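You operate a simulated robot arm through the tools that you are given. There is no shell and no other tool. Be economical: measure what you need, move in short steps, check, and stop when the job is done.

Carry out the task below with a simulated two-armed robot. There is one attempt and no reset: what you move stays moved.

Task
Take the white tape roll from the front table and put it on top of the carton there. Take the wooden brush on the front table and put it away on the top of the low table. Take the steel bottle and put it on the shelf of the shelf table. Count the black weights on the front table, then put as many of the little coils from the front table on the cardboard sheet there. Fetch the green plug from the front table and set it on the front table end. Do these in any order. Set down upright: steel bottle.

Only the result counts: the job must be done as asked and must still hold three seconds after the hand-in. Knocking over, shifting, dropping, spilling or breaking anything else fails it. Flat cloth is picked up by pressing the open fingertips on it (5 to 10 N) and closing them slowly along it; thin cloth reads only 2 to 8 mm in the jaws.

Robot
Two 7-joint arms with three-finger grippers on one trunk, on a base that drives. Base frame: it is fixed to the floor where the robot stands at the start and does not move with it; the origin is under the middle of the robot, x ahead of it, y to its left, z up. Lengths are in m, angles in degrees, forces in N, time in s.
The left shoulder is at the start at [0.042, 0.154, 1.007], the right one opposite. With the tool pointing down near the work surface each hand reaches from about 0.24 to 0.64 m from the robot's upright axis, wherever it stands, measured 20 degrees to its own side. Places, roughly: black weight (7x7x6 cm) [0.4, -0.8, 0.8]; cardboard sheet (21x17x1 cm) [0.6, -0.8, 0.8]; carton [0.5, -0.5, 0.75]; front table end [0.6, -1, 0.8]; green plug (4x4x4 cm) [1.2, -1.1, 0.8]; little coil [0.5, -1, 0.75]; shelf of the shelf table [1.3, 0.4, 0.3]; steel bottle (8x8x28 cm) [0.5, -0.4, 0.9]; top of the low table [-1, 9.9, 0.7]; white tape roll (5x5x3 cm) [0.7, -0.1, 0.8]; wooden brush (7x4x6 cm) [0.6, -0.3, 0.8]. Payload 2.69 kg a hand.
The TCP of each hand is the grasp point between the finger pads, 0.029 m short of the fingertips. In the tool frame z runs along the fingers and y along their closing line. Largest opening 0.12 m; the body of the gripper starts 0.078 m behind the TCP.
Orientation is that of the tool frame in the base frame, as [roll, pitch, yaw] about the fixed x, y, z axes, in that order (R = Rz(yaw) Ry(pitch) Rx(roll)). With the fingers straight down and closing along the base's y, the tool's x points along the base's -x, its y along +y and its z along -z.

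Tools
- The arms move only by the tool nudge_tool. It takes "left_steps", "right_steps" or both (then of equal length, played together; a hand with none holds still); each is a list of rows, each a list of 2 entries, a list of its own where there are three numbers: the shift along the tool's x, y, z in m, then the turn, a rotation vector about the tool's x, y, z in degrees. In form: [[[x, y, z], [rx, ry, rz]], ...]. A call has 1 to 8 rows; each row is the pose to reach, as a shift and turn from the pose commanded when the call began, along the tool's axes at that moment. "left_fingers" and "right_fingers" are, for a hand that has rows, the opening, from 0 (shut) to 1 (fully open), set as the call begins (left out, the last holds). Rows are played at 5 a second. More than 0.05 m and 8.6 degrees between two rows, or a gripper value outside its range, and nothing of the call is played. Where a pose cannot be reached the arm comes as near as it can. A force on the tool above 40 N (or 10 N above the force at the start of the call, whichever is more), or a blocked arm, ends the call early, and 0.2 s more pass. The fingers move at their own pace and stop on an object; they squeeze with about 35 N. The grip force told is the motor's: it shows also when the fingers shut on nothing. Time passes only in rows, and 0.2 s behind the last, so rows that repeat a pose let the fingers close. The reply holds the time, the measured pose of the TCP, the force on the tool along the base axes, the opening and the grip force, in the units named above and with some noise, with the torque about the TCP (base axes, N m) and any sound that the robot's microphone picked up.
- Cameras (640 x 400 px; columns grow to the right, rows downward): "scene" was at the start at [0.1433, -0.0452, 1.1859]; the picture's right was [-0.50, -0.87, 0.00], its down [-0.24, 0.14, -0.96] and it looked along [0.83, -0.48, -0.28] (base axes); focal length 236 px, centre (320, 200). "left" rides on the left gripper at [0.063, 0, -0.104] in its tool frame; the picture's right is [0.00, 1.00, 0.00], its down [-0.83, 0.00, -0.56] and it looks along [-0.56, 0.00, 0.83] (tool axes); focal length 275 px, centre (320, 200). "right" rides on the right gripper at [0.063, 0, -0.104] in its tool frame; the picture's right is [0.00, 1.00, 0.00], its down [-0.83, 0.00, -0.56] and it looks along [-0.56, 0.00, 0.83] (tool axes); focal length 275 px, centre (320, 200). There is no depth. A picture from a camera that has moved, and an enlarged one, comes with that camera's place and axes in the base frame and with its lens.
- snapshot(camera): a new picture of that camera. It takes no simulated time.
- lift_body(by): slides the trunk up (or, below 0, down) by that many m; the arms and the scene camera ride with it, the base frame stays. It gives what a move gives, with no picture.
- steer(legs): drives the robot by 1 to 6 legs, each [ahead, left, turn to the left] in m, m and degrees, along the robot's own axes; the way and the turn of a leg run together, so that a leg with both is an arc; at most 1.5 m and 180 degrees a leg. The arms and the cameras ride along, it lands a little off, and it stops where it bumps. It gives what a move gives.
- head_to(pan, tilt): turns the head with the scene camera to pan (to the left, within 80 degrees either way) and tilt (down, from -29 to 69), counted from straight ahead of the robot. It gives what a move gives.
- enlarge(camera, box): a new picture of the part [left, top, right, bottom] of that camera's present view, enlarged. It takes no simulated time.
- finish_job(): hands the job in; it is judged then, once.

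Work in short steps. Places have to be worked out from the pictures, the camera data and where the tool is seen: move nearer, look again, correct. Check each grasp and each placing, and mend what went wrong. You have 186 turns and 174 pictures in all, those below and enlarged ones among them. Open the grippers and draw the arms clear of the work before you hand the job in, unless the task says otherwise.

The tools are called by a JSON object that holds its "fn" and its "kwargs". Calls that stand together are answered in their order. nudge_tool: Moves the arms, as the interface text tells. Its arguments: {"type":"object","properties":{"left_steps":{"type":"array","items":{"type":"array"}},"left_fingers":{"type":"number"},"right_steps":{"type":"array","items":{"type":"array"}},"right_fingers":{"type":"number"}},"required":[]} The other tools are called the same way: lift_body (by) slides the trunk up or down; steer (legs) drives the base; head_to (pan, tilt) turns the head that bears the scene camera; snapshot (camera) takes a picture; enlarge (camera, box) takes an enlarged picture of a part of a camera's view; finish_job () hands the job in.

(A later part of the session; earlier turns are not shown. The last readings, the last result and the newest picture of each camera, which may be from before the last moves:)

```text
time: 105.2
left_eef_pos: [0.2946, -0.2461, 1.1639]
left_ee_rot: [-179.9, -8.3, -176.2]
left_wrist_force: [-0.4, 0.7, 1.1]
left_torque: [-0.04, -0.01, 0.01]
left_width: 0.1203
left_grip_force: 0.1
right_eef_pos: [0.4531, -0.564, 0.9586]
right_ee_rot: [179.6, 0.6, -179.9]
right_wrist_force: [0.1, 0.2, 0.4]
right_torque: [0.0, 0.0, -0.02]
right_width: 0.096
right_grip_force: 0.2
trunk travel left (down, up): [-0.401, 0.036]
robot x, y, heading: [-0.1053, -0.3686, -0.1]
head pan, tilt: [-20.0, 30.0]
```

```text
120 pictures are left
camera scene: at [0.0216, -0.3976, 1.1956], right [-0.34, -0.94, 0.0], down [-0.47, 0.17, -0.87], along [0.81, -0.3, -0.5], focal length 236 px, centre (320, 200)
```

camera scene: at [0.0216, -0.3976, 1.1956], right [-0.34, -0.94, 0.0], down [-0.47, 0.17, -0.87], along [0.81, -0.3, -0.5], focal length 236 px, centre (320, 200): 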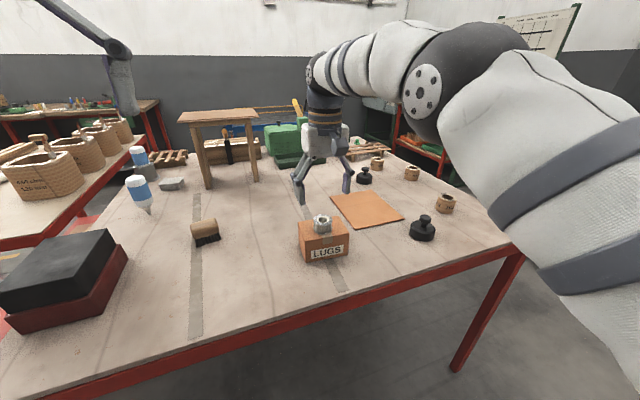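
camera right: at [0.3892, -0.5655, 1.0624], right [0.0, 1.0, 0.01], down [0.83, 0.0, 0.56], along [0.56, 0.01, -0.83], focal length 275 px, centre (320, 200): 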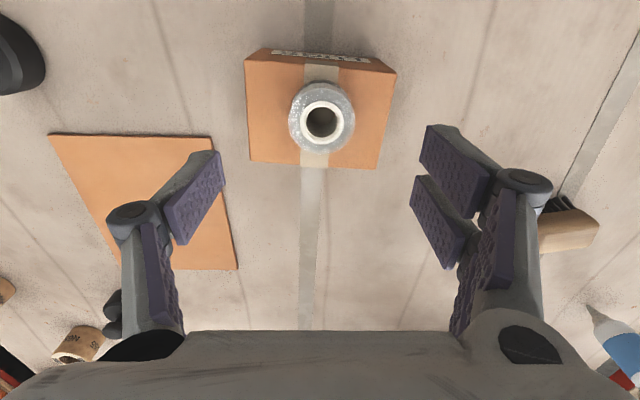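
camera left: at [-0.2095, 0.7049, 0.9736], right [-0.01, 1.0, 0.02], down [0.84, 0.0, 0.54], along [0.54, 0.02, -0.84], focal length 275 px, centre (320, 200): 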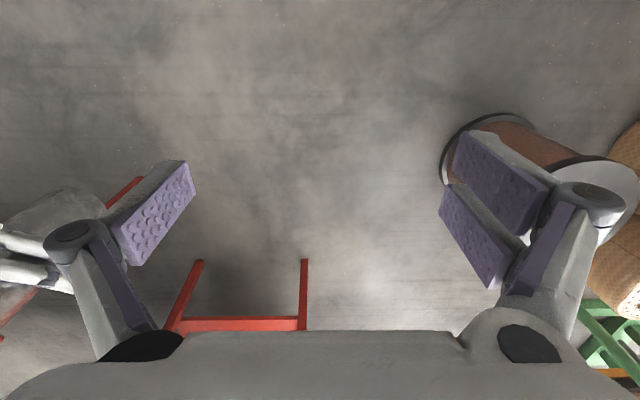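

Tape roll is on the carton. Now I move right for the coils and the count, lifting the hand a little first.

{"fn": "steer", "kwargs": {"legs": [[-0.1, 0, 0], [0, -0.45, 0]]}}

{"fn": "head_to", "kwargs": {"pan": -12, "tilt": 28}}

{"fn": "snapshot", "kwargs": {"camera": "scene"}}

{"fn": "snapshot", "kwargs": {"camera": "right"}}

```text
time: 110.0
left_eef_pos: [0.1954, -0.7065, 1.1634]
left_ee_rot: [180.0, -8.4, -176.7]
left_wrist_force: [-0.2, 0.2, 0.7]
left_torque: [-0.01, -0.01, -0.01]
left_width: 0.1201
left_grip_force: 0.1
right_eef_pos: [0.3501, -1.024, 0.9576]
right_ee_rot: [179.6, 0.6, 179.6]
right_wrist_force: [0.1, 0.5, -0.4]
right_torque: [0.03, 0.0, -0.02]
right_width: 0.0959
right_grip_force: 0.1
trunk travel left (down, up): [-0.401, 0.036]
robot x, y, heading: [-0.2067, -0.8254, -0.5]
head pan, tilt: [-20.0, 30.0]
```

```text
time: 110.7
left_eef_pos: [0.1951, -0.7063, 1.1647]
left_ee_rot: [-179.9, -8.3, -176.6]
left_wrist_force: [-0.8, -0.8, -0.4]
left_torque: [-0.01, -0.02, 0.0]
left_width: 0.1202
left_grip_force: 0.0
right_eef_pos: [0.3491, -1.024, 0.9577]
right_ee_rot: [179.6, 0.6, 179.5]
right_wrist_force: [1.2, 0.6, -0.3]
right_torque: [0.0, -0.01, -0.01]
right_width: 0.096
right_grip_force: 0.1
trunk travel left (down, up): [-0.401, 0.036]
robot x, y, heading: [-0.209, -0.8255, -0.3]
head pan, tilt: [-12.0, 28.0]
```

```text
119 pictures are left
camera scene: at [-0.0766, -0.8428, 1.1987], right [-0.22, -0.98, 0.0], down [-0.46, 0.1, -0.88], along [0.86, -0.19, -0.47], focal length 236 px, centre (320, 200)
```

scene: 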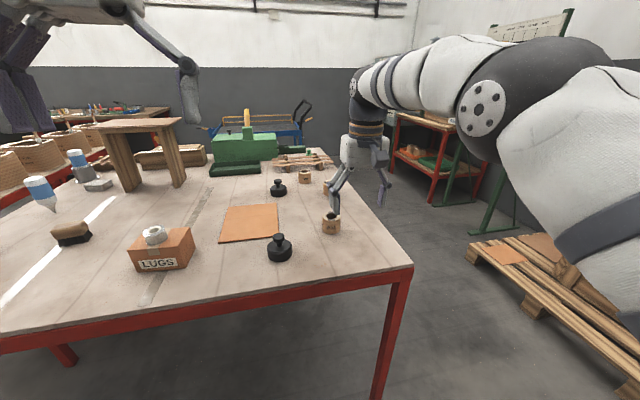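

```text
118 pictures are left
camera right: at [0.2857, -1.0247, 1.0619], right [0.0, 1.0, 0.01], down [0.83, -0.01, 0.56], along [0.56, 0.01, -0.83], focal length 275 px, centre (320, 200)
```

right: 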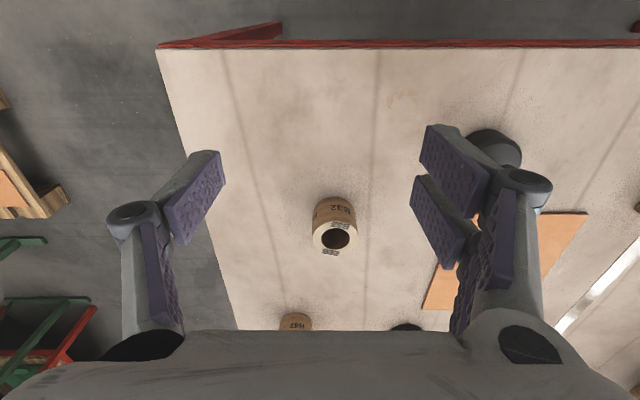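

Enlarge the far part to count and find the plug.

{"fn": "enlarge", "kwargs": {"camera": "scene", "box": [180, 120, 400, 260]}}

{"fn": "enlarge", "kwargs": {"camera": "scene", "box": [0, 110, 220, 250]}}

```text
2.86 times, centred on (290, 190) of scene
camera zoom: at [-0.0766, -0.8428, 1.1987], right [-0.22, -0.98, 0.0], down [-0.46, 0.1, -0.88], along [0.86, -0.19, -0.47], focal length 676 px, centre (406, 229)
```

zoom: 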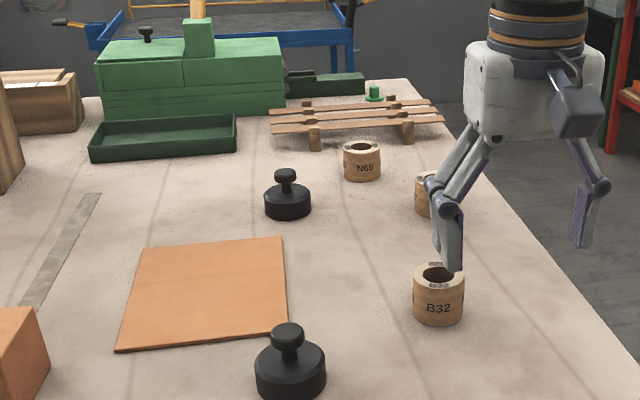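

```text
2.86 times, centred on (110, 180) of scene
camera zoom: at [-0.0766, -0.8428, 1.1987], right [-0.22, -0.98, 0.0], down [-0.46, 0.1, -0.88], along [0.86, -0.19, -0.47], focal length 676 px, centre (920, 257)
```

zoom: 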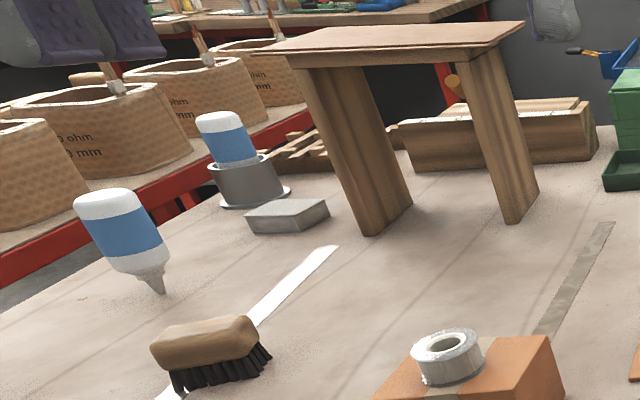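

Two weights, three coils seen; the green plug is at the far right corner behind a wooden rack. First coil 1 at about (0.497, −1.007): drive 0.1 ahead and look again.

{"fn": "steer", "kwargs": {"legs": [[0.12, 0.015, 0.4]]}}

{"fn": "nudge_tool", "kwargs": {"right_steps": [[[-0.01, 0, 0.03], [0, 0, 0]], [[-0.02, 0, 0.06], [0, 0, 0]]]}}

{"fn": "snapshot", "kwargs": {"camera": "right"}}

```text
time: 111.9
left_eef_pos: [0.3116, -0.6878, 1.1629]
left_ee_rot: [-180.0, -8.3, -176.2]
left_wrist_force: [0.2, -0.9, -0.6]
left_torque: [0.0, 0.03, -0.01]
left_width: 0.1201
left_grip_force: 0.1
right_eef_pos: [0.4708, -1.0061, 0.9587]
right_ee_rot: [179.6, 0.4, -180.0]
right_wrist_force: [0.5, -0.8, -1.0]
right_torque: [-0.02, 0.01, 0.04]
right_width: 0.0961
right_grip_force: 0.0
trunk travel left (down, up): [-0.401, 0.036]
robot x, y, heading: [-0.088, -0.8118, -0.1]
head pan, tilt: [-12.0, 28.0]
```

```text
time: 112.5
left_eef_pos: [0.3126, -0.6879, 1.1627]
left_ee_rot: [-180.0, -8.2, -176.2]
left_wrist_force: [0.3, 0.1, 0.0]
left_torque: [0.0, 0.02, 0.01]
left_width: 0.1199
left_grip_force: 0.1
right_eef_pos: [0.4896, -1.0049, 0.8985]
right_ee_rot: [179.7, 0.5, 180.0]
right_wrist_force: [-0.5, -0.2, -0.8]
right_torque: [-0.02, -0.01, 0.0]
right_width: 0.0956
right_grip_force: 0.0
trunk travel left (down, up): [-0.401, 0.036]
robot x, y, heading: [-0.0884, -0.8093, -0.1]
head pan, tilt: [-12.0, 28.0]
```

```text
115 pictures are left
camera right: at [0.4252, -1.0066, 1.0018], right [0.0, 1.0, 0.01], down [0.83, 0.0, 0.56], along [0.56, 0.01, -0.83], focal length 275 px, centre (320, 200)
```

right: 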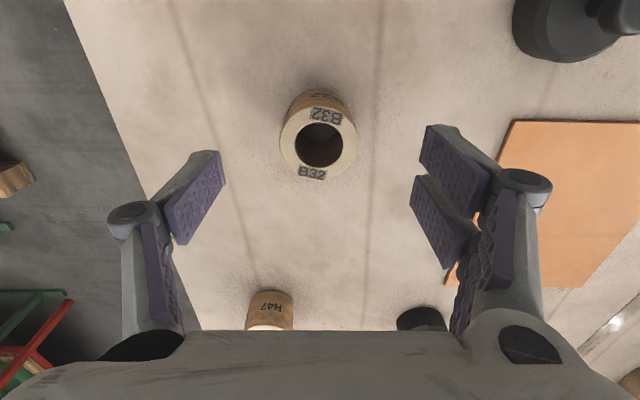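

Coil centre (0.501, −1.005). Align, lower to z 0.812, and close.

{"fn": "nudge_tool", "kwargs": {"right_steps": [[[-0.012, 0, 0.03], [0, 0, 0]], [[-0.012, 0, 0.06], [0, 0, 0]], [[-0.012, 0, 0.087], [0, 0, 0]], [[-0.012, 0, 0.087], [0, 0, 0]]]}}

{"fn": "nudge_tool", "kwargs": {"right_steps": [[[0, 0, 0], [0, 0, 0]], [[0, 0, 0], [0, 0, 0]], [[0, 0, 0], [0, 0, 0]]], "right_fingers": 0}}

{"fn": "nudge_tool", "kwargs": {"right_steps": [[[0, 0, -0.04], [0, 0, 0]], [[0, 0, -0.08], [0, 0, 0]]]}}

{"fn": "snapshot", "kwargs": {"camera": "right"}}

```text
time: 113.5
left_eef_pos: [0.3118, -0.6891, 1.1631]
left_ee_rot: [180.0, -8.3, -176.2]
left_wrist_force: [0.4, -0.1, -0.1]
left_torque: [-0.01, -0.03, -0.02]
left_width: 0.1201
left_grip_force: 0.0
right_eef_pos: [0.5024, -1.0054, 0.8123]
right_ee_rot: [179.6, 0.6, 180.0]
right_wrist_force: [-0.5, -1.0, 0.4]
right_torque: [-0.01, -0.01, 0.0]
right_width: 0.0962
right_grip_force: 0.0
trunk travel left (down, up): [-0.401, 0.036]
robot x, y, heading: [-0.0909, -0.8094, -0.2]
head pan, tilt: [-12.0, 28.0]
```

```text
time: 114.3
left_eef_pos: [0.3114, -0.688, 1.1639]
left_ee_rot: [179.9, -8.3, -176.2]
left_wrist_force: [0.5, 0.7, -0.1]
left_torque: [0.03, 0.02, -0.01]
left_width: 0.12
left_grip_force: 0.0
right_eef_pos: [0.5023, -1.0055, 0.8119]
right_ee_rot: [179.7, 0.6, 179.9]
right_wrist_force: [0.4, -0.6, 0.3]
right_torque: [0.03, 0.03, -0.03]
right_width: 0.0526
right_grip_force: 35.1
trunk travel left (down, up): [-0.401, 0.036]
robot x, y, heading: [-0.0902, -0.8069, 0.1]
head pan, tilt: [-12.0, 28.0]
```

```text
time: 114.9
left_eef_pos: [0.3117, -0.6881, 1.163]
left_ee_rot: [-180.0, -8.3, -176.2]
left_wrist_force: [-0.1, -0.1, -0.1]
left_torque: [0.01, 0.02, -0.02]
left_width: 0.1201
left_grip_force: 0.1
right_eef_pos: [0.4989, -1.0069, 0.8898]
right_ee_rot: [179.6, 0.5, -179.9]
right_wrist_force: [-0.2, 0.2, -1.1]
right_torque: [-0.02, 0.01, 0.01]
right_width: 0.0526
right_grip_force: 35.3
right hand out of reach, approached as far as the arm can: row 2
trunk travel left (down, up): [-0.401, 0.036]
robot x, y, heading: [-0.089, -0.8104, -0.1]
head pan, tilt: [-12.0, 28.0]
```

```text
114 pictures are left
camera right: at [0.434, -1.0075, 0.994], right [0.0, 1.0, 0.01], down [0.83, 0.0, 0.56], along [0.56, 0.01, -0.83], focal length 275 px, centre (320, 200)
```

right: 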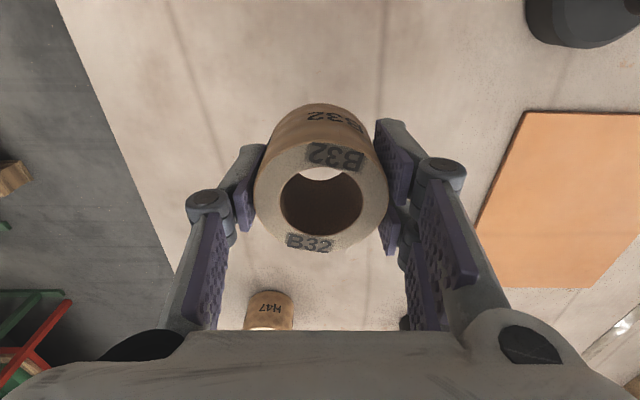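

Coil held (bottom ≈ 4 cm below TCP). Drive it left over the sheet, aiming at (0.555, −0.725).

{"fn": "steer", "kwargs": {"legs": [[0.055, 0.282, 0]]}}

{"fn": "snapshot", "kwargs": {"camera": "right"}}

{"fn": "snapshot", "kwargs": {"camera": "scene"}}

```text
time: 117.7
left_eef_pos: [0.3681, -0.4093, 1.1639]
left_ee_rot: [180.0, -8.3, -176.4]
left_wrist_force: [0.0, -0.2, 0.1]
left_torque: [-0.04, 0.05, 0.02]
left_width: 0.1198
left_grip_force: 0.1
right_eef_pos: [0.5538, -0.7264, 0.8914]
right_ee_rot: [179.6, 0.5, 179.8]
right_wrist_force: [0.0, -0.6, -1.2]
right_torque: [-0.03, 0.0, -0.01]
right_width: 0.0526
right_grip_force: 34.7
trunk travel left (down, up): [-0.401, 0.036]
robot x, y, heading: [-0.0357, -0.5314, 0.0]
head pan, tilt: [-12.0, 28.0]
```

```text
113 pictures are left
camera right: at [0.4893, -0.7275, 0.994], right [0.0, 1.0, 0.01], down [0.83, 0.0, 0.56], along [0.56, 0.01, -0.83], focal length 275 px, centre (320, 200)
```

right: 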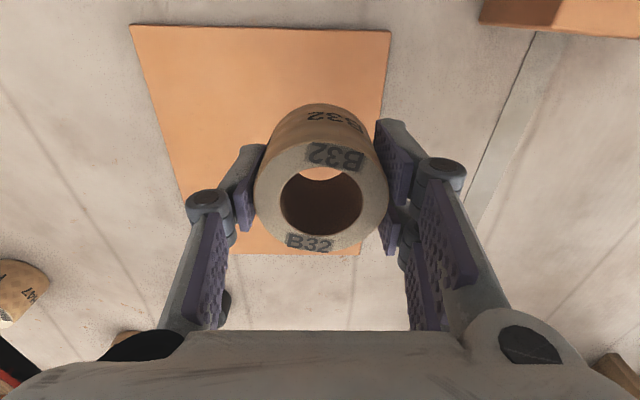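

```text
112 pictures are left
camera scene: at [0.097, -0.5473, 1.1987], right [-0.21, -0.98, 0.0], down [-0.46, 0.1, -0.88], along [0.86, -0.19, -0.47], focal length 236 px, centre (320, 200)
```

scene: 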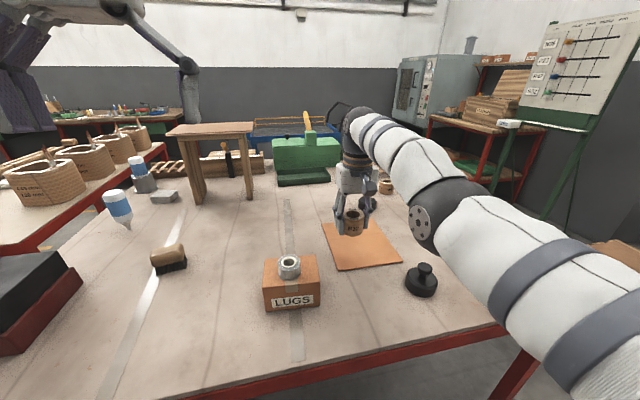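

Sheet spans x 0.496–0.706, y −0.853…−0.681. Lower the coil there.

{"fn": "nudge_tool", "kwargs": {"right_steps": [[[0, 0, 0.03], [0, 0, 0]], [[0, 0, 0.06], [0, 0, 0]], [[0, 0, 0.066], [0, 0, 0]], [[0, 0, 0.066], [0, 0, 0]]]}}

{"fn": "nudge_tool", "kwargs": {"right_steps": [[[0, 0, 0.002], [0, 0, 0]], [[0, 0, 0.004], [0, 0, 0]]]}}

```text
time: 118.7
left_eef_pos: [0.3679, -0.4082, 1.1638]
left_ee_rot: [180.0, -8.2, -176.3]
left_wrist_force: [0.7, 0.2, 0.2]
left_torque: [-0.03, 0.03, -0.02]
left_width: 0.1199
left_grip_force: 0.0
right_eef_pos: [0.556, -0.7261, 0.8227]
right_ee_rot: [179.6, 0.5, 180.0]
right_wrist_force: [-0.6, 0.3, -2.2]
right_torque: [0.02, 0.0, -0.02]
right_width: 0.0528
right_grip_force: 34.8
right hand out of reach, approached as far as the arm can: row 2, 3, 4
trunk travel left (down, up): [-0.401, 0.036]
robot x, y, heading: [-0.0331, -0.5279, -0.2]
head pan, tilt: [-12.0, 28.0]
```

```text
time: 119.3
left_eef_pos: [0.3671, -0.4089, 1.163]
left_ee_rot: [180.0, -8.3, -176.3]
left_wrist_force: [-0.5, -0.7, -0.5]
left_torque: [0.01, 0.02, 0.02]
left_width: 0.1202
left_grip_force: 0.0
right_eef_pos: [0.5571, -0.7251, 0.82]
right_ee_rot: [179.7, 0.6, 180.0]
right_wrist_force: [-0.6, 0.4, -1.1]
right_torque: [-0.03, 0.02, 0.01]
right_width: 0.0526
right_grip_force: 35.2
trunk travel left (down, up): [-0.401, 0.036]
robot x, y, heading: [-0.0338, -0.5281, -0.2]
head pan, tilt: [-12.0, 28.0]
```

{"fn": "nudge_tool", "kwargs": {"right_steps": [[[0, 0, 0.002], [0, 0, 0]], [[0, 0, 0.004], [0, 0, 0]]]}}

{"fn": "nudge_tool", "kwargs": {"right_steps": [[[0, 0, 0.002], [0, 0, 0]], [[0, 0, 0.003], [0, 0, 0]]]}}

```text
time: 119.9
left_eef_pos: [0.3661, -0.4089, 1.1648]
left_ee_rot: [180.0, -8.2, -176.3]
left_wrist_force: [-0.2, -0.7, -0.9]
left_torque: [0.0, 0.01, -0.01]
left_width: 0.12
left_grip_force: 0.1
right_eef_pos: [0.5581, -0.7251, 0.8182]
right_ee_rot: [179.5, 0.8, 179.8]
right_wrist_force: [-1.5, -0.1, 10.3]
right_torque: [0.1, 0.26, 0.01]
right_width: 0.0527
right_grip_force: 35.4
trunk travel left (down, up): [-0.401, 0.036]
robot x, y, heading: [-0.0358, -0.5289, -0.2]
head pan, tilt: [-12.0, 28.0]
```

```text
time: 120.5
left_eef_pos: [0.3638, -0.4082, 1.1654]
left_ee_rot: [180.0, -8.0, -176.3]
left_wrist_force: [0.2, -0.5, 0.1]
left_torque: [0.0, -0.01, 0.03]
left_width: 0.1203
left_grip_force: 0.1
right_eef_pos: [0.5585, -0.7262, 0.8185]
right_ee_rot: [179.6, 1.1, -179.9]
right_wrist_force: [-0.5, 0.9, 30.1]
right_torque: [0.05, 0.55, -0.03]
right_width: 0.0527
right_grip_force: 35.1
trunk travel left (down, up): [-0.401, 0.036]
robot x, y, heading: [-0.034, -0.5298, 0.1]
head pan, tilt: [-12.0, 28.0]
```

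The coil sits on the sheet. Ease up, release, and rise.

{"fn": "nudge_tool", "kwargs": {"right_steps": [[[0, 0, -0.003], [0, 0, 0]], [[0, 0, -0.004], [0, 0, 0]]]}}

{"fn": "nudge_tool", "kwargs": {"right_steps": [[[0, 0, -0.001], [0, 0, 0]], [[0, 0, -0.001], [0, 0, 0]], [[0, 0, -0.001], [0, 0, 0]]], "right_fingers": 0.75}}

{"fn": "nudge_tool", "kwargs": {"right_steps": [[[0, 0, -0.04], [0, 0, 0]], [[0, 0, -0.08], [0, 0, 0]], [[0.02, 0, -0.12], [0, 0, 0]]]}}

{"fn": "snapshot", "kwargs": {"camera": "right"}}

```text
time: 121.1
left_eef_pos: [0.3665, -0.4075, 1.1637]
left_ee_rot: [-179.9, -8.1, -176.3]
left_wrist_force: [0.3, -0.2, 0.4]
left_torque: [0.02, -0.01, 0.01]
left_width: 0.1199
left_grip_force: 0.0
right_eef_pos: [0.5581, -0.7249, 0.8178]
right_ee_rot: [179.6, 0.9, 179.9]
right_wrist_force: [5.8, -0.5, 22.8]
right_torque: [0.03, -0.38, 0.01]
right_width: 0.053
right_grip_force: 35.3
trunk travel left (down, up): [-0.401, 0.036]
robot x, y, heading: [-0.0316, -0.5301, 0.0]
head pan, tilt: [-12.0, 28.0]
```

```text
time: 121.9
left_eef_pos: [0.367, -0.4084, 1.1634]
left_ee_rot: [-180.0, -8.3, -176.3]
left_wrist_force: [-0.1, 0.2, 0.7]
left_torque: [-0.01, 0.02, -0.04]
left_width: 0.1198
left_grip_force: 0.1
right_eef_pos: [0.5578, -0.7257, 0.8178]
right_ee_rot: [179.5, 0.5, 179.9]
right_wrist_force: [0.5, 0.3, -0.5]
right_torque: [0.0, 0.04, -0.03]
right_width: 0.09
right_grip_force: 0.0
trunk travel left (down, up): [-0.401, 0.036]
robot x, y, heading: [-0.0361, -0.529, -0.0]
head pan, tilt: [-12.0, 28.0]
```

```text
time: 122.7
left_eef_pos: [0.3665, -0.4083, 1.1641]
left_ee_rot: [179.9, -8.2, -176.3]
left_wrist_force: [-0.1, -0.1, 0.8]
left_torque: [0.03, -0.02, 0.02]
left_width: 0.1202
left_grip_force: 0.2
right_eef_pos: [0.5412, -0.7257, 0.9423]
right_ee_rot: [179.7, 0.5, 179.9]
right_wrist_force: [-0.5, 0.3, 0.2]
right_torque: [-0.04, -0.01, 0.03]
right_width: 0.0897
right_grip_force: 0.1
right hand out of reach, approached as far as the arm can: row 2, 3
trunk travel left (down, up): [-0.401, 0.036]
robot x, y, heading: [-0.0317, -0.531, -0.2]
head pan, tilt: [-12.0, 28.0]
```

```text
111 pictures are left
camera right: at [0.4786, -0.7265, 1.0448], right [0.0, 1.0, 0.01], down [0.83, 0.0, 0.56], along [0.56, 0.01, -0.83], focal length 275 px, centre (320, 200)
```

right: 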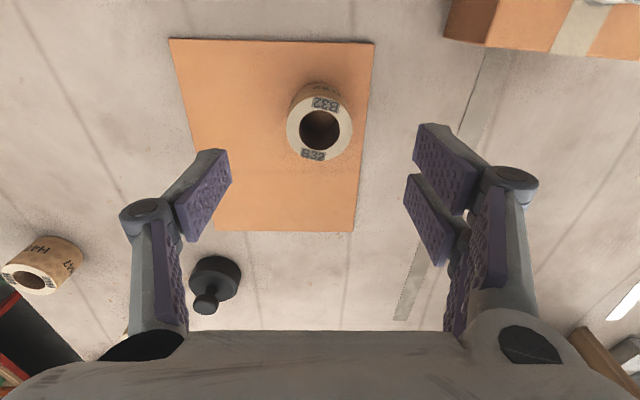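

Coil 1 is on the sheet. Coil 2 is around (0.73, −1.07); I drive right and ahead toward it.

{"fn": "steer", "kwargs": {"legs": [[0, -0.33, 0], [0.12, 0, 0]]}}

{"fn": "snapshot", "kwargs": {"camera": "right"}}

```text
time: 126.6
left_eef_pos: [0.4891, -0.7431, 1.1639]
left_ee_rot: [179.9, -8.3, -176.5]
left_wrist_force: [0.3, -1.0, -0.4]
left_torque: [0.0, 0.03, -0.01]
left_width: 0.1201
left_grip_force: 0.1
right_eef_pos: [0.6623, -1.0599, 0.9395]
right_ee_rot: [179.6, 0.5, 179.7]
right_wrist_force: [-0.4, 0.0, -0.2]
right_torque: [0.0, 0.07, 0.0]
right_width: 0.0901
right_grip_force: 0.1
trunk travel left (down, up): [-0.401, 0.036]
robot x, y, heading: [0.0869, -0.8606, -0.2]
head pan, tilt: [-12.0, 28.0]
```

```text
110 pictures are left
camera right: at [0.5996, -1.0619, 1.0434], right [0.0, 1.0, 0.01], down [0.83, 0.0, 0.56], along [0.56, 0.01, -0.83], focal length 275 px, centre (320, 200)
```

right: 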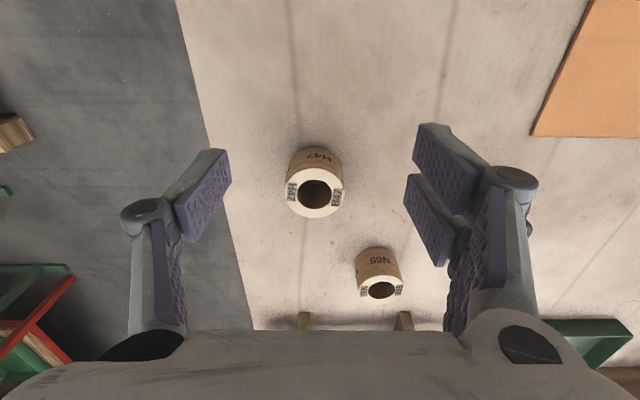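

Coil 2 at (0.745, −1.066). Drive 6 cm closer, then align and lower with the arm.

{"fn": "steer", "kwargs": {"legs": [[0.06, -0.004, 0]]}}

{"fn": "nudge_tool", "kwargs": {"right_steps": [[[-0.012, 0, 0.03], [0, 0, 0]], [[-0.02, 0, 0.06], [0, 0, 0]]]}}

{"fn": "snapshot", "kwargs": {"camera": "right"}}

```text
time: 127.6
left_eef_pos: [0.5478, -0.747, 1.1629]
left_ee_rot: [-180.0, -8.3, -176.5]
left_wrist_force: [0.6, -0.3, -0.4]
left_torque: [0.01, 0.04, -0.02]
left_width: 0.1203
left_grip_force: 0.1
right_eef_pos: [0.7232, -1.0649, 0.9388]
right_ee_rot: [179.6, 0.5, 179.7]
right_wrist_force: [0.3, -0.8, 0.3]
right_torque: [-0.01, 0.0, 0.0]
right_width: 0.09
right_grip_force: 0.1
trunk travel left (down, up): [-0.401, 0.036]
robot x, y, heading: [0.1439, -0.867, -0.3]
head pan, tilt: [-12.0, 28.0]
```

```text
time: 128.2
left_eef_pos: [0.5489, -0.7483, 1.1636]
left_ee_rot: [180.0, -8.3, -176.5]
left_wrist_force: [-0.2, 0.3, 0.1]
left_torque: [-0.01, -0.03, -0.01]
left_width: 0.1199
left_grip_force: 0.1
right_eef_pos: [0.7323, -1.0663, 0.8779]
right_ee_rot: [179.6, 0.4, 179.6]
right_wrist_force: [-0.8, 0.1, 0.6]
right_torque: [0.0, 0.02, 0.01]
right_width: 0.0896
right_grip_force: 0.1
right hand out of reach, approached as far as the arm can: row 1, 2
trunk travel left (down, up): [-0.401, 0.036]
robot x, y, heading: [0.1481, -0.8656, -0.2]
head pan, tilt: [-12.0, 28.0]
```

```text
109 pictures are left
camera right: at [0.6692, -1.0662, 0.9824], right [0.0, 1.0, 0.01], down [0.83, 0.0, 0.56], along [0.56, 0.01, -0.83], focal length 275 px, centre (320, 200)
```

right: 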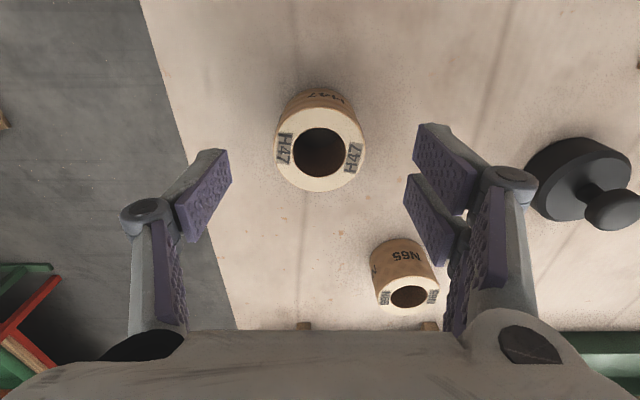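

Centre (0.741, −1.066). Final align, lower, close, lift.

{"fn": "nudge_tool", "kwargs": {"right_steps": [[[-0.01, 0, 0.03], [0, 0, 0]], [[-0.01, 0, 0.066], [0, 0, 0]], [[-0.01, 0, 0.066], [0, 0, 0]]]}}

{"fn": "nudge_tool", "kwargs": {"right_steps": [[[0, 0, 0], [0, 0, 0]], [[0, 0, 0], [0, 0, 0]], [[0, 0, 0], [0, 0, 0]]], "right_fingers": 0}}

{"fn": "nudge_tool", "kwargs": {"right_steps": [[[0.01, 0, -0.04], [0, 0, 0]], [[0.03, 0, -0.08], [0, 0, 0]]]}}

{"fn": "snapshot", "kwargs": {"camera": "right"}}

```text
time: 129.0
left_eef_pos: [0.5464, -0.7479, 1.1635]
left_ee_rot: [-180.0, -8.3, -176.5]
left_wrist_force: [-0.6, 0.3, 0.9]
left_torque: [0.01, -0.01, -0.04]
left_width: 0.1199
left_grip_force: 0.1
right_eef_pos: [0.7374, -1.0663, 0.8142]
right_ee_rot: [179.5, 0.4, 179.8]
right_wrist_force: [0.2, 0.6, -0.1]
right_torque: [0.02, 0.05, 0.01]
right_width: 0.0898
right_grip_force: 0.1
right hand out of reach, approached as far as the arm can: row 1, 2, 3
trunk travel left (down, up): [-0.401, 0.036]
robot x, y, heading: [0.1472, -0.8695, -0.4]
head pan, tilt: [-12.0, 28.0]
```

```text
time: 129.8
left_eef_pos: [0.549, -0.7476, 1.164]
left_ee_rot: [-180.0, -8.3, -176.5]
left_wrist_force: [0.0, -0.1, 0.7]
left_torque: [0.0, 0.03, -0.01]
left_width: 0.1196
left_grip_force: 0.1
right_eef_pos: [0.7367, -1.0652, 0.8131]
right_ee_rot: [179.6, 0.4, 179.7]
right_wrist_force: [-0.6, -0.7, 1.1]
right_torque: [-0.03, -0.03, -0.01]
right_width: 0.0559
right_grip_force: 35.3
trunk travel left (down, up): [-0.401, 0.036]
robot x, y, heading: [0.1432, -0.8658, -0.3]
head pan, tilt: [-12.0, 28.0]
```

```text
time: 130.4
left_eef_pos: [0.5467, -0.747, 1.1628]
left_ee_rot: [180.0, -8.3, -176.5]
left_wrist_force: [0.0, 0.1, 0.5]
left_torque: [-0.01, -0.02, 0.02]
left_width: 0.1199
left_grip_force: 0.1
right_eef_pos: [0.7046, -1.0672, 0.8927]
right_ee_rot: [179.6, 0.3, 179.6]
right_wrist_force: [-1.0, 0.2, -0.4]
right_torque: [-0.03, -0.02, -0.01]
right_width: 0.0558
right_grip_force: 35.2
trunk travel left (down, up): [-0.401, 0.036]
robot x, y, heading: [0.1498, -0.864, -0.4]
head pan, tilt: [-12.0, 28.0]
```

```text
108 pictures are left
camera right: at [0.6405, -1.0672, 0.9972], right [0.0, 1.0, 0.01], down [0.83, 0.0, 0.56], along [0.56, 0.01, -0.83], focal length 275 px, centre (320, 200)
```

right: 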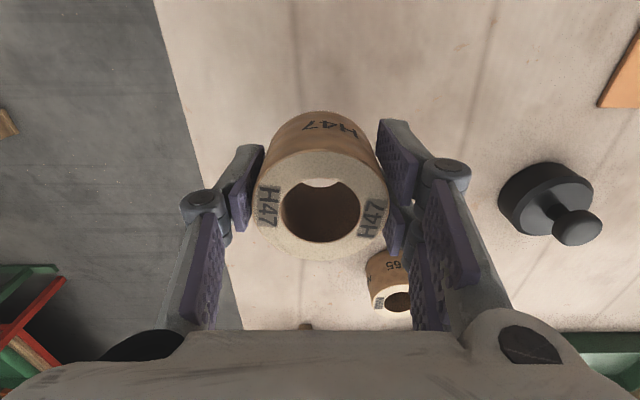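

Held. Drive to put it at about (0.645, −0.80) on the sheet.

{"fn": "steer", "kwargs": {"legs": [[-0.06, 0, 0], [0, 0.27, 0.3]]}}

{"fn": "snapshot", "kwargs": {"camera": "right"}}

```text
time: 133.7
left_eef_pos: [0.4869, -0.47, 1.1634]
left_ee_rot: [180.0, -8.3, -176.1]
left_wrist_force: [-0.6, -0.4, 0.7]
left_torque: [-0.01, 0.0, 0.0]
left_width: 0.1198
left_grip_force: 0.0
right_eef_pos: [0.6462, -0.787, 0.8922]
right_ee_rot: [179.7, 0.5, -179.9]
right_wrist_force: [0.1, -0.1, -1.6]
right_torque: [0.01, 0.01, 0.02]
right_width: 0.0561
right_grip_force: 34.8
trunk travel left (down, up): [-0.401, 0.036]
robot x, y, heading: [0.0842, -0.5929, 0.1]
head pan, tilt: [-12.0, 28.0]
```

```text
107 pictures are left
camera right: at [0.5829, -0.7883, 0.9967], right [-0.01, 1.0, 0.01], down [0.83, 0.0, 0.56], along [0.56, 0.01, -0.83], focal length 275 px, centre (320, 200)
```

right: 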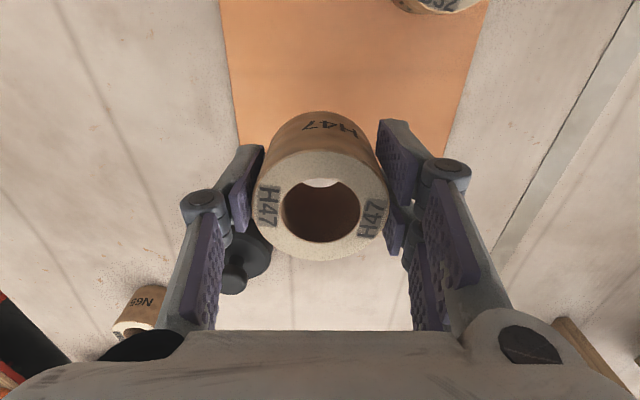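

Over the sheet. Lower with 1 cm back-shift.

{"fn": "nudge_tool", "kwargs": {"right_steps": [[[0.008, 0, 0.03], [0, 0, 0]], [[0.008, 0, 0.06], [0, 0, 0]], [[0.008, 0, 0.069], [0, 0, 0]], [[0.008, 0, 0.069], [0, 0, 0]]]}}

{"fn": "nudge_tool", "kwargs": {"right_steps": [[[0, 0, 0.002], [0, 0, 0]], [[0, 0, 0.004], [0, 0, 0]]]}}

```text
time: 134.7
left_eef_pos: [0.4867, -0.4692, 1.1634]
left_ee_rot: [-180.0, -8.3, -176.1]
left_wrist_force: [0.0, 0.6, 0.6]
left_torque: [-0.01, -0.03, -0.01]
left_width: 0.12
left_grip_force: 0.1
right_eef_pos: [0.6389, -0.7861, 0.8239]
right_ee_rot: [179.6, 0.3, -179.8]
right_wrist_force: [-1.2, 0.4, -1.7]
right_torque: [0.0, -0.02, 0.02]
right_width: 0.056
right_grip_force: 35.2
trunk travel left (down, up): [-0.401, 0.036]
robot x, y, heading: [0.0879, -0.5914, 0.2]
head pan, tilt: [-12.0, 28.0]
```

```text
time: 135.3
left_eef_pos: [0.486, -0.4693, 1.164]
left_ee_rot: [180.0, -8.3, -176.1]
left_wrist_force: [-0.7, 0.1, 0.5]
left_torque: [-0.01, -0.02, 0.0]
left_width: 0.1202
left_grip_force: 0.1
right_eef_pos: [0.6386, -0.7861, 0.8193]
right_ee_rot: [179.6, 0.4, -179.8]
right_wrist_force: [0.4, 0.8, -1.4]
right_torque: [0.0, 0.02, 0.01]
right_width: 0.056
right_grip_force: 34.9
trunk travel left (down, up): [-0.401, 0.036]
robot x, y, heading: [0.0872, -0.5868, 0.1]
head pan, tilt: [-12.0, 28.0]
```

{"fn": "nudge_tool", "kwargs": {"right_steps": [[[0, 0, 0.001], [0, 0, 0]], [[0, 0, 0.002], [0, 0, 0]]]}}

{"fn": "nudge_tool", "kwargs": {"right_steps": [[[0, 0, 0.001], [0, 0, 0]], [[0, 0, 0.002], [0, 0, 0]]]}}

```text
time: 135.9
left_eef_pos: [0.4863, -0.4691, 1.1648]
left_ee_rot: [180.0, -8.2, -176.1]
left_wrist_force: [-0.1, 0.9, -0.2]
left_torque: [0.0, -0.02, 0.01]
left_width: 0.1201
left_grip_force: 0.1
right_eef_pos: [0.6387, -0.7869, 0.8189]
right_ee_rot: [179.6, 0.5, -179.9]
right_wrist_force: [0.8, -1.0, 10.0]
right_torque: [-0.06, 0.17, 0.03]
right_width: 0.0561
right_grip_force: 35.3
trunk travel left (down, up): [-0.401, 0.036]
robot x, y, heading: [0.0851, -0.5876, -0.2]
head pan, tilt: [-12.0, 28.0]
```

```text
time: 136.5
left_eef_pos: [0.4848, -0.4688, 1.1649]
left_ee_rot: [180.0, -8.1, -176.1]
left_wrist_force: [-0.1, -0.3, -0.7]
left_torque: [0.01, 0.0, -0.01]
left_width: 0.1201
left_grip_force: 0.1
right_eef_pos: [0.6386, -0.7861, 0.8199]
right_ee_rot: [179.6, 0.7, -179.9]
right_wrist_force: [-0.1, -1.9, 27.8]
right_torque: [-0.04, 0.47, -0.04]
right_width: 0.0561
right_grip_force: 35.0
trunk travel left (down, up): [-0.401, 0.036]
robot x, y, heading: [0.0841, -0.5899, -0.1]
head pan, tilt: [-12.0, 28.0]
```

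Coil 2 is down. Ease, release, rise.

{"fn": "nudge_tool", "kwargs": {"right_steps": [[[0, 0, -0.002], [0, 0, 0]], [[0, 0, -0.003], [0, 0, 0]]]}}

{"fn": "nudge_tool", "kwargs": {"right_steps": [[[0, 0, -0.001], [0, 0, 0]], [[0, 0, -0.001], [0, 0, 0]], [[0, 0, -0.001], [0, 0, 0]]], "right_fingers": 0.75}}

{"fn": "nudge_tool", "kwargs": {"right_steps": [[[0, 0, -0.04], [0, 0, 0]], [[0, 0, -0.08], [0, 0, 0]], [[0.03, 0, -0.11], [0, 0, 0]], [[0.06, 0, -0.14], [0, 0, 0]]]}}

{"fn": "snapshot", "kwargs": {"camera": "right"}}

{"fn": "snapshot", "kwargs": {"camera": "scene"}}

```text
time: 137.1
left_eef_pos: [0.4859, -0.4677, 1.1636]
left_ee_rot: [-179.9, -8.2, -176.1]
left_wrist_force: [0.0, -0.5, 1.0]
left_torque: [0.02, 0.02, -0.05]
left_width: 0.1197
left_grip_force: 0.1
right_eef_pos: [0.64, -0.7865, 0.8191]
right_ee_rot: [179.7, 0.6, -179.9]
right_wrist_force: [7.9, -0.9, 22.1]
right_torque: [-0.09, -0.17, 0.02]
right_width: 0.0559
right_grip_force: 34.8
trunk travel left (down, up): [-0.401, 0.036]
robot x, y, heading: [0.0882, -0.5915, 0.0]
head pan, tilt: [-12.0, 28.0]
```

```text
time: 137.9
left_eef_pos: [0.4869, -0.4692, 1.1645]
left_ee_rot: [-180.0, -8.3, -176.1]
left_wrist_force: [0.2, 0.0, -0.6]
left_torque: [0.01, 0.0, 0.02]
left_width: 0.1202
left_grip_force: 0.1
right_eef_pos: [0.6384, -0.7871, 0.8188]
right_ee_rot: [179.6, 0.4, -179.9]
right_wrist_force: [-0.1, -0.7, -1.1]
right_torque: [0.0, 0.0, 0.03]
right_width: 0.09
right_grip_force: 0.1
trunk travel left (down, up): [-0.401, 0.036]
robot x, y, heading: [0.0846, -0.5894, -0.1]
head pan, tilt: [-12.0, 28.0]
```

```text
time: 138.9
left_eef_pos: [0.4857, -0.4699, 1.1634]
left_ee_rot: [-179.9, -8.2, -176.1]
left_wrist_force: [-0.1, 0.5, -0.2]
left_torque: [-0.03, -0.01, 0.01]
left_width: 0.1198
left_grip_force: 0.1
right_eef_pos: [0.5773, -0.7865, 0.961]
right_ee_rot: [179.5, 0.4, -179.9]
right_wrist_force: [-0.5, 0.2, 0.3]
right_torque: [-0.02, 0.0, 0.01]
right_width: 0.09
right_grip_force: 0.0
trunk travel left (down, up): [-0.401, 0.036]
robot x, y, heading: [0.0873, -0.5907, 0.1]
head pan, tilt: [-12.0, 28.0]
```

```text
106 pictures are left
camera right: at [0.5141, -0.7882, 1.0648], right [-0.01, 1.0, 0.01], down [0.83, 0.0, 0.56], along [0.56, 0.01, -0.83], focal length 275 px, centre (320, 200)
```

right: 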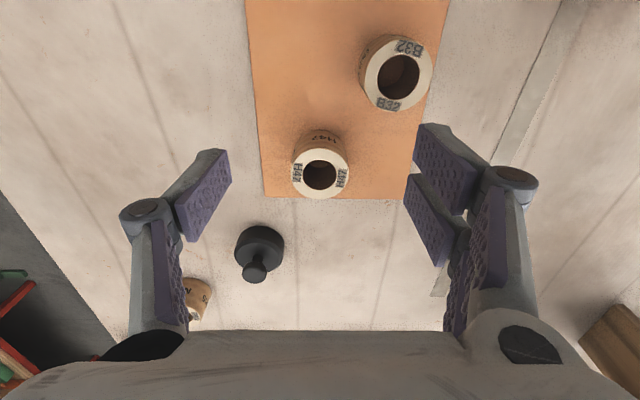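

```text
105 pictures are left
camera scene: at [0.216, -0.6087, 1.1989], right [-0.21, -0.98, 0.0], down [-0.46, 0.1, -0.88], along [0.86, -0.18, -0.47], focal length 236 px, centre (320, 200)
```

scene: 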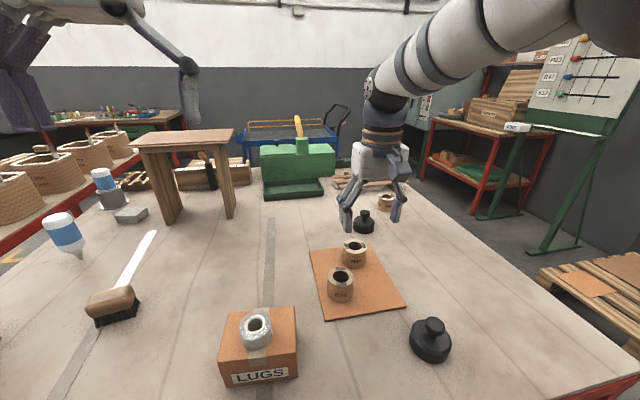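

Both coils rest on the sheet. Now the plug at the far right corner: I back off and move to the right side of the table, looking at the corridor first.

{"fn": "steer", "kwargs": {"legs": [[-0.5, 0, 0], [0, -1.05, 0]]}}

{"fn": "head_to", "kwargs": {"pan": -5, "tilt": 28}}

{"fn": "snapshot", "kwargs": {"camera": "scene"}}

```text
time: 150.1
left_eef_pos: [-0.0212, -1.5536, 1.1636]
left_ee_rot: [179.9, -8.3, -176.0]
left_wrist_force: [-0.3, 0.3, -0.1]
left_torque: [0.04, -0.01, 0.02]
left_width: 0.12
left_grip_force: 0.0
right_eef_pos: [0.071, -1.8711, 0.9608]
right_ee_rot: [179.6, 0.5, -179.8]
right_wrist_force: [0.3, 0.2, 1.2]
right_torque: [0.02, 0.0, 0.0]
right_width: 0.0901
right_grip_force: 0.0
trunk travel left (down, up): [-0.401, 0.036]
robot x, y, heading: [-0.4182, -1.6754, -0.1]
head pan, tilt: [-12.0, 28.0]
```

```text
time: 150.8
left_eef_pos: [-0.019, -1.5527, 1.1643]
left_ee_rot: [-180.0, -8.4, -176.0]
left_wrist_force: [1.4, -0.2, -0.2]
left_torque: [-0.03, -0.03, 0.01]
left_width: 0.1198
left_grip_force: 0.1
right_eef_pos: [0.0723, -1.8715, 0.9598]
right_ee_rot: [179.6, 0.4, -179.8]
right_wrist_force: [0.3, -0.1, 0.3]
right_torque: [0.01, 0.02, -0.01]
right_width: 0.0897
right_grip_force: 0.0
trunk travel left (down, up): [-0.401, 0.036]
robot x, y, heading: [-0.422, -1.6735, 0.3]
head pan, tilt: [-5.0, 28.0]
```

```text
104 pictures are left
camera scene: at [-0.2884, -1.6822, 1.1987], right [-0.09, -1.0, 0.0], down [-0.47, 0.04, -0.88], along [0.88, -0.08, -0.47], focal length 236 px, centre (320, 200)
```

scene: 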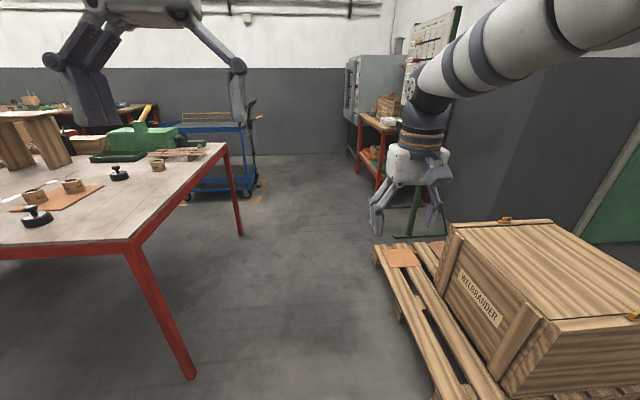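

The corridor between table (y −1.17) and pallet (y −2.17) is free. I turn to face the table's side and strafe along.

{"fn": "steer", "kwargs": {"legs": [[0, 0, 90], [0, -1.0, 0]]}}

{"fn": "head_to", "kwargs": {"pan": -10, "tilt": 32}}

{"fn": "snapshot", "kwargs": {"camera": "scene"}}

```text
time: 162.5
left_eef_pos: [0.4534, -1.2839, 1.1629]
left_ee_rot: [-180.0, -8.3, -86.4]
left_wrist_force: [0.8, -0.7, -0.2]
left_torque: [0.01, -0.03, 0.0]
left_width: 0.1197
left_grip_force: 0.1
right_eef_pos: [0.7718, -1.1918, 0.9598]
right_ee_rot: [179.7, 0.5, -90.1]
right_wrist_force: [0.3, -0.4, 0.1]
right_torque: [0.0, -0.04, 0.03]
right_width: 0.0902
right_grip_force: 0.1
trunk travel left (down, up): [-0.401, 0.036]
robot x, y, heading: [0.5726, -1.6867, 90.1]
head pan, tilt: [-5.0, 28.0]
```

```text
time: 163.2
left_eef_pos: [0.4531, -1.2832, 1.1631]
left_ee_rot: [-180.0, -8.3, -86.3]
left_wrist_force: [0.3, -0.8, -0.4]
left_torque: [0.01, 0.06, 0.02]
left_width: 0.1202
left_grip_force: 0.0
right_eef_pos: [0.772, -1.1909, 0.9603]
right_ee_rot: [179.5, 0.4, -90.1]
right_wrist_force: [0.3, 0.4, -0.3]
right_torque: [-0.04, -0.04, -0.01]
right_width: 0.0902
right_grip_force: 0.1
trunk travel left (down, up): [-0.401, 0.036]
robot x, y, heading: [0.5743, -1.6833, 89.9]
head pan, tilt: [-10.0, 32.0]
```

```text
103 pictures are left
camera scene: at [0.5886, -1.5515, 1.1924], right [0.98, -0.18, 0.0], down [-0.09, -0.52, -0.85], along [0.15, 0.84, -0.53], focal length 236 px, centre (320, 200)
```

scene: 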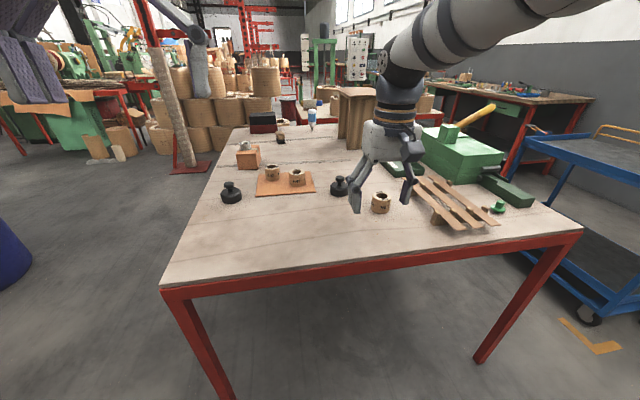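

Plug visible at right. I enlarge for the plug and the rest of the table.

{"fn": "enlarge", "kwargs": {"camera": "scene", "box": [380, 120, 580, 250]}}

{"fn": "enlarge", "kwargs": {"camera": "scene", "box": [200, 80, 400, 210]}}

```text
3.08 times, centred on (480, 185) of scene
camera zoom: at [0.5886, -1.5515, 1.1924], right [0.98, -0.18, 0.0], down [-0.09, -0.52, -0.85], along [0.15, 0.84, -0.53], focal length 728 px, centre (-172, 246)
```

zoom: 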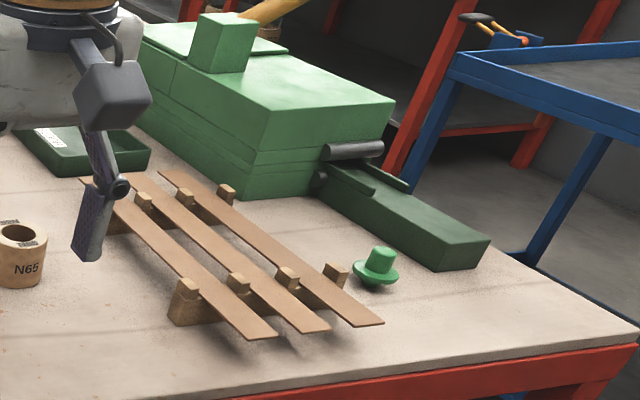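

```text
3.08 times, centred on (300, 145) of scene
camera zoom: at [0.5886, -1.5515, 1.1924], right [0.98, -0.18, 0.0], down [-0.09, -0.52, -0.85], along [0.15, 0.84, -0.53], focal length 728 px, centre (382, 369)
```

zoom: 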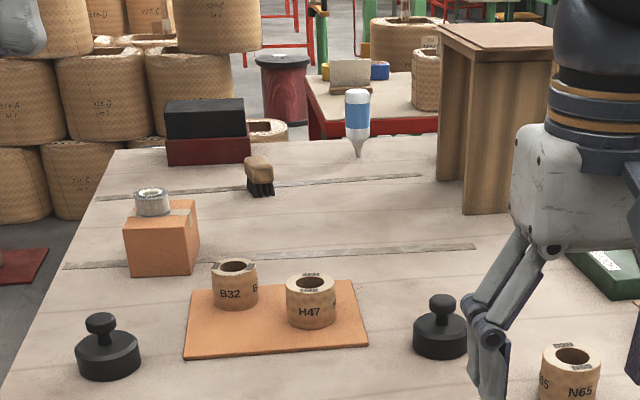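

Plug at about (1.24, −1.04), between the rack and the green beam. I drive there; then turn the tool so it closes along base y (free space on both sides).

{"fn": "steer", "kwargs": {"legs": [[0, -0.46, 0], [0.08, 0, 0]]}}

{"fn": "nudge_tool", "kwargs": {"right_steps": [[[0, 0, 0], [0, 0, -8.5]], [[0, 0, 0], [0, 0, -17]], [[0, 0, 0], [0, 0, -25.5]], [[0, 0, 0], [0, 0, -34]], [[0, 0, 0], [0, 0, -42.5]], [[0, 0, 0], [0, 0, -51]], [[0, 0, 0], [0, 0, -59.5]], [[0, 0, 0], [0, 0, -68]]]}}

{"fn": "snapshot", "kwargs": {"camera": "right"}}

{"fn": "snapshot", "kwargs": {"camera": "scene"}}

```text
time: 167.9
left_eef_pos: [0.9189, -1.2054, 1.1641]
left_ee_rot: [179.9, -8.3, -86.4]
left_wrist_force: [0.2, 0.1, 0.2]
left_torque: [-0.04, 0.05, 0.0]
left_width: 0.12
left_grip_force: 0.0
right_eef_pos: [1.2378, -1.1136, 0.9599]
right_ee_rot: [179.7, 0.4, -89.9]
right_wrist_force: [0.0, 0.6, 0.0]
right_torque: [-0.01, 0.0, 0.01]
right_width: 0.0901
right_grip_force: 0.0
trunk travel left (down, up): [-0.401, 0.036]
robot x, y, heading: [1.043, -1.6065, 89.7]
head pan, tilt: [-10.0, 32.0]
```

```text
time: 169.7
left_eef_pos: [0.919, -1.2054, 1.1635]
left_ee_rot: [-180.0, -8.3, -86.3]
left_wrist_force: [0.0, 1.1, -0.9]
left_torque: [0.02, -0.02, 0.01]
left_width: 0.1198
left_grip_force: 0.1
right_eef_pos: [1.237, -1.1134, 0.9605]
right_ee_rot: [-179.8, 0.4, -21.9]
right_wrist_force: [0.2, -0.1, 0.0]
right_torque: [0.0, 0.0, 0.01]
right_width: 0.0898
right_grip_force: 0.1
trunk travel left (down, up): [-0.401, 0.036]
robot x, y, heading: [1.0428, -1.6094, 89.7]
head pan, tilt: [-10.0, 32.0]
```

```text
100 pictures are left
camera right: at [1.2972, -1.1376, 1.0637], right [-0.37, -0.93, 0.0], down [-0.77, 0.3, 0.56], along [-0.52, 0.21, -0.83], focal length 275 px, centre (320, 200)
```

right: 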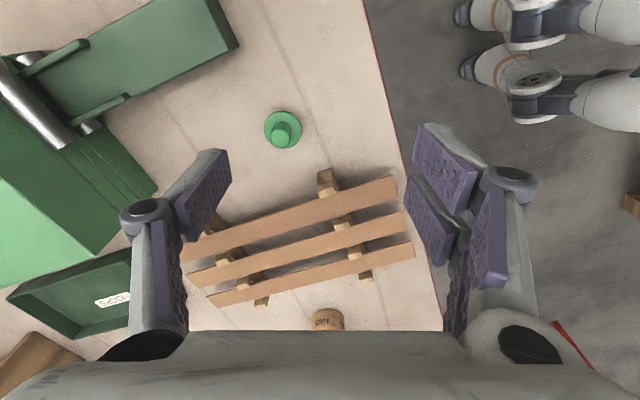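

```text
99 pictures are left
camera scene: at [1.0545, -1.474, 1.1924], right [0.98, -0.18, 0.0], down [-0.09, -0.52, -0.85], along [0.15, 0.83, -0.53], focal length 236 px, centre (320, 200)
```

scene: 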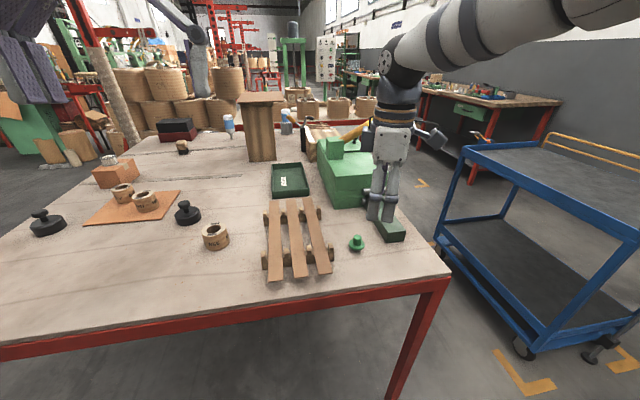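

Plug at (1.222, −1.062). Move above it and go down to z≈0.86 for a check.

{"fn": "nudge_tool", "kwargs": {"right_steps": [[[-0.016, -0.02, 0], [0, 0, 0]], [[-0.033, -0.039, 0.02], [0, 0, 0]], [[-0.033, -0.039, 0.06], [0, 0, 0]], [[-0.033, -0.039, 0.1], [0, 0, 0]], [[-0.033, -0.039, 0.1], [0, 0, 0]]]}}

{"fn": "snapshot", "kwargs": {"camera": "right"}}

```text
time: 170.9
left_eef_pos: [0.9184, -1.2052, 1.1632]
left_ee_rot: [180.0, -8.2, -86.3]
left_wrist_force: [0.9, 0.1, -0.1]
left_torque: [0.02, 0.01, 0.01]
left_width: 0.1199
left_grip_force: 0.1
right_eef_pos: [1.2208, -1.0662, 0.8608]
right_ee_rot: [-179.7, 0.5, -22.1]
right_wrist_force: [0.3, 0.6, 0.3]
right_torque: [-0.01, 0.0, 0.03]
right_width: 0.0898
right_grip_force: 0.0
trunk travel left (down, up): [-0.401, 0.036]
robot x, y, heading: [1.0423, -1.6062, 89.8]
head pan, tilt: [-10.0, 32.0]
```

```text
98 pictures are left
camera right: at [1.2795, -1.0903, 0.9648], right [-0.37, -0.93, 0.0], down [-0.77, 0.3, 0.56], along [-0.52, 0.21, -0.83], focal length 275 px, centre (320, 200)
```

right: 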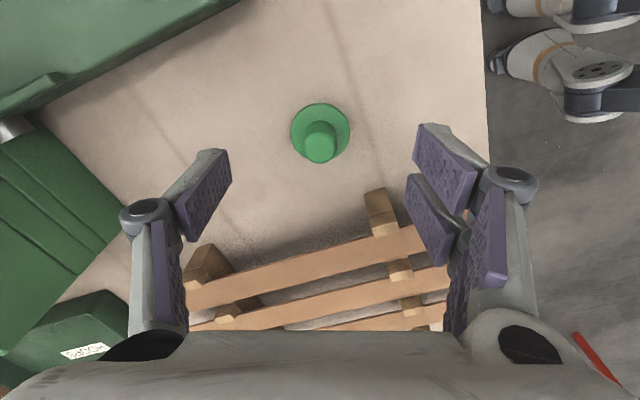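

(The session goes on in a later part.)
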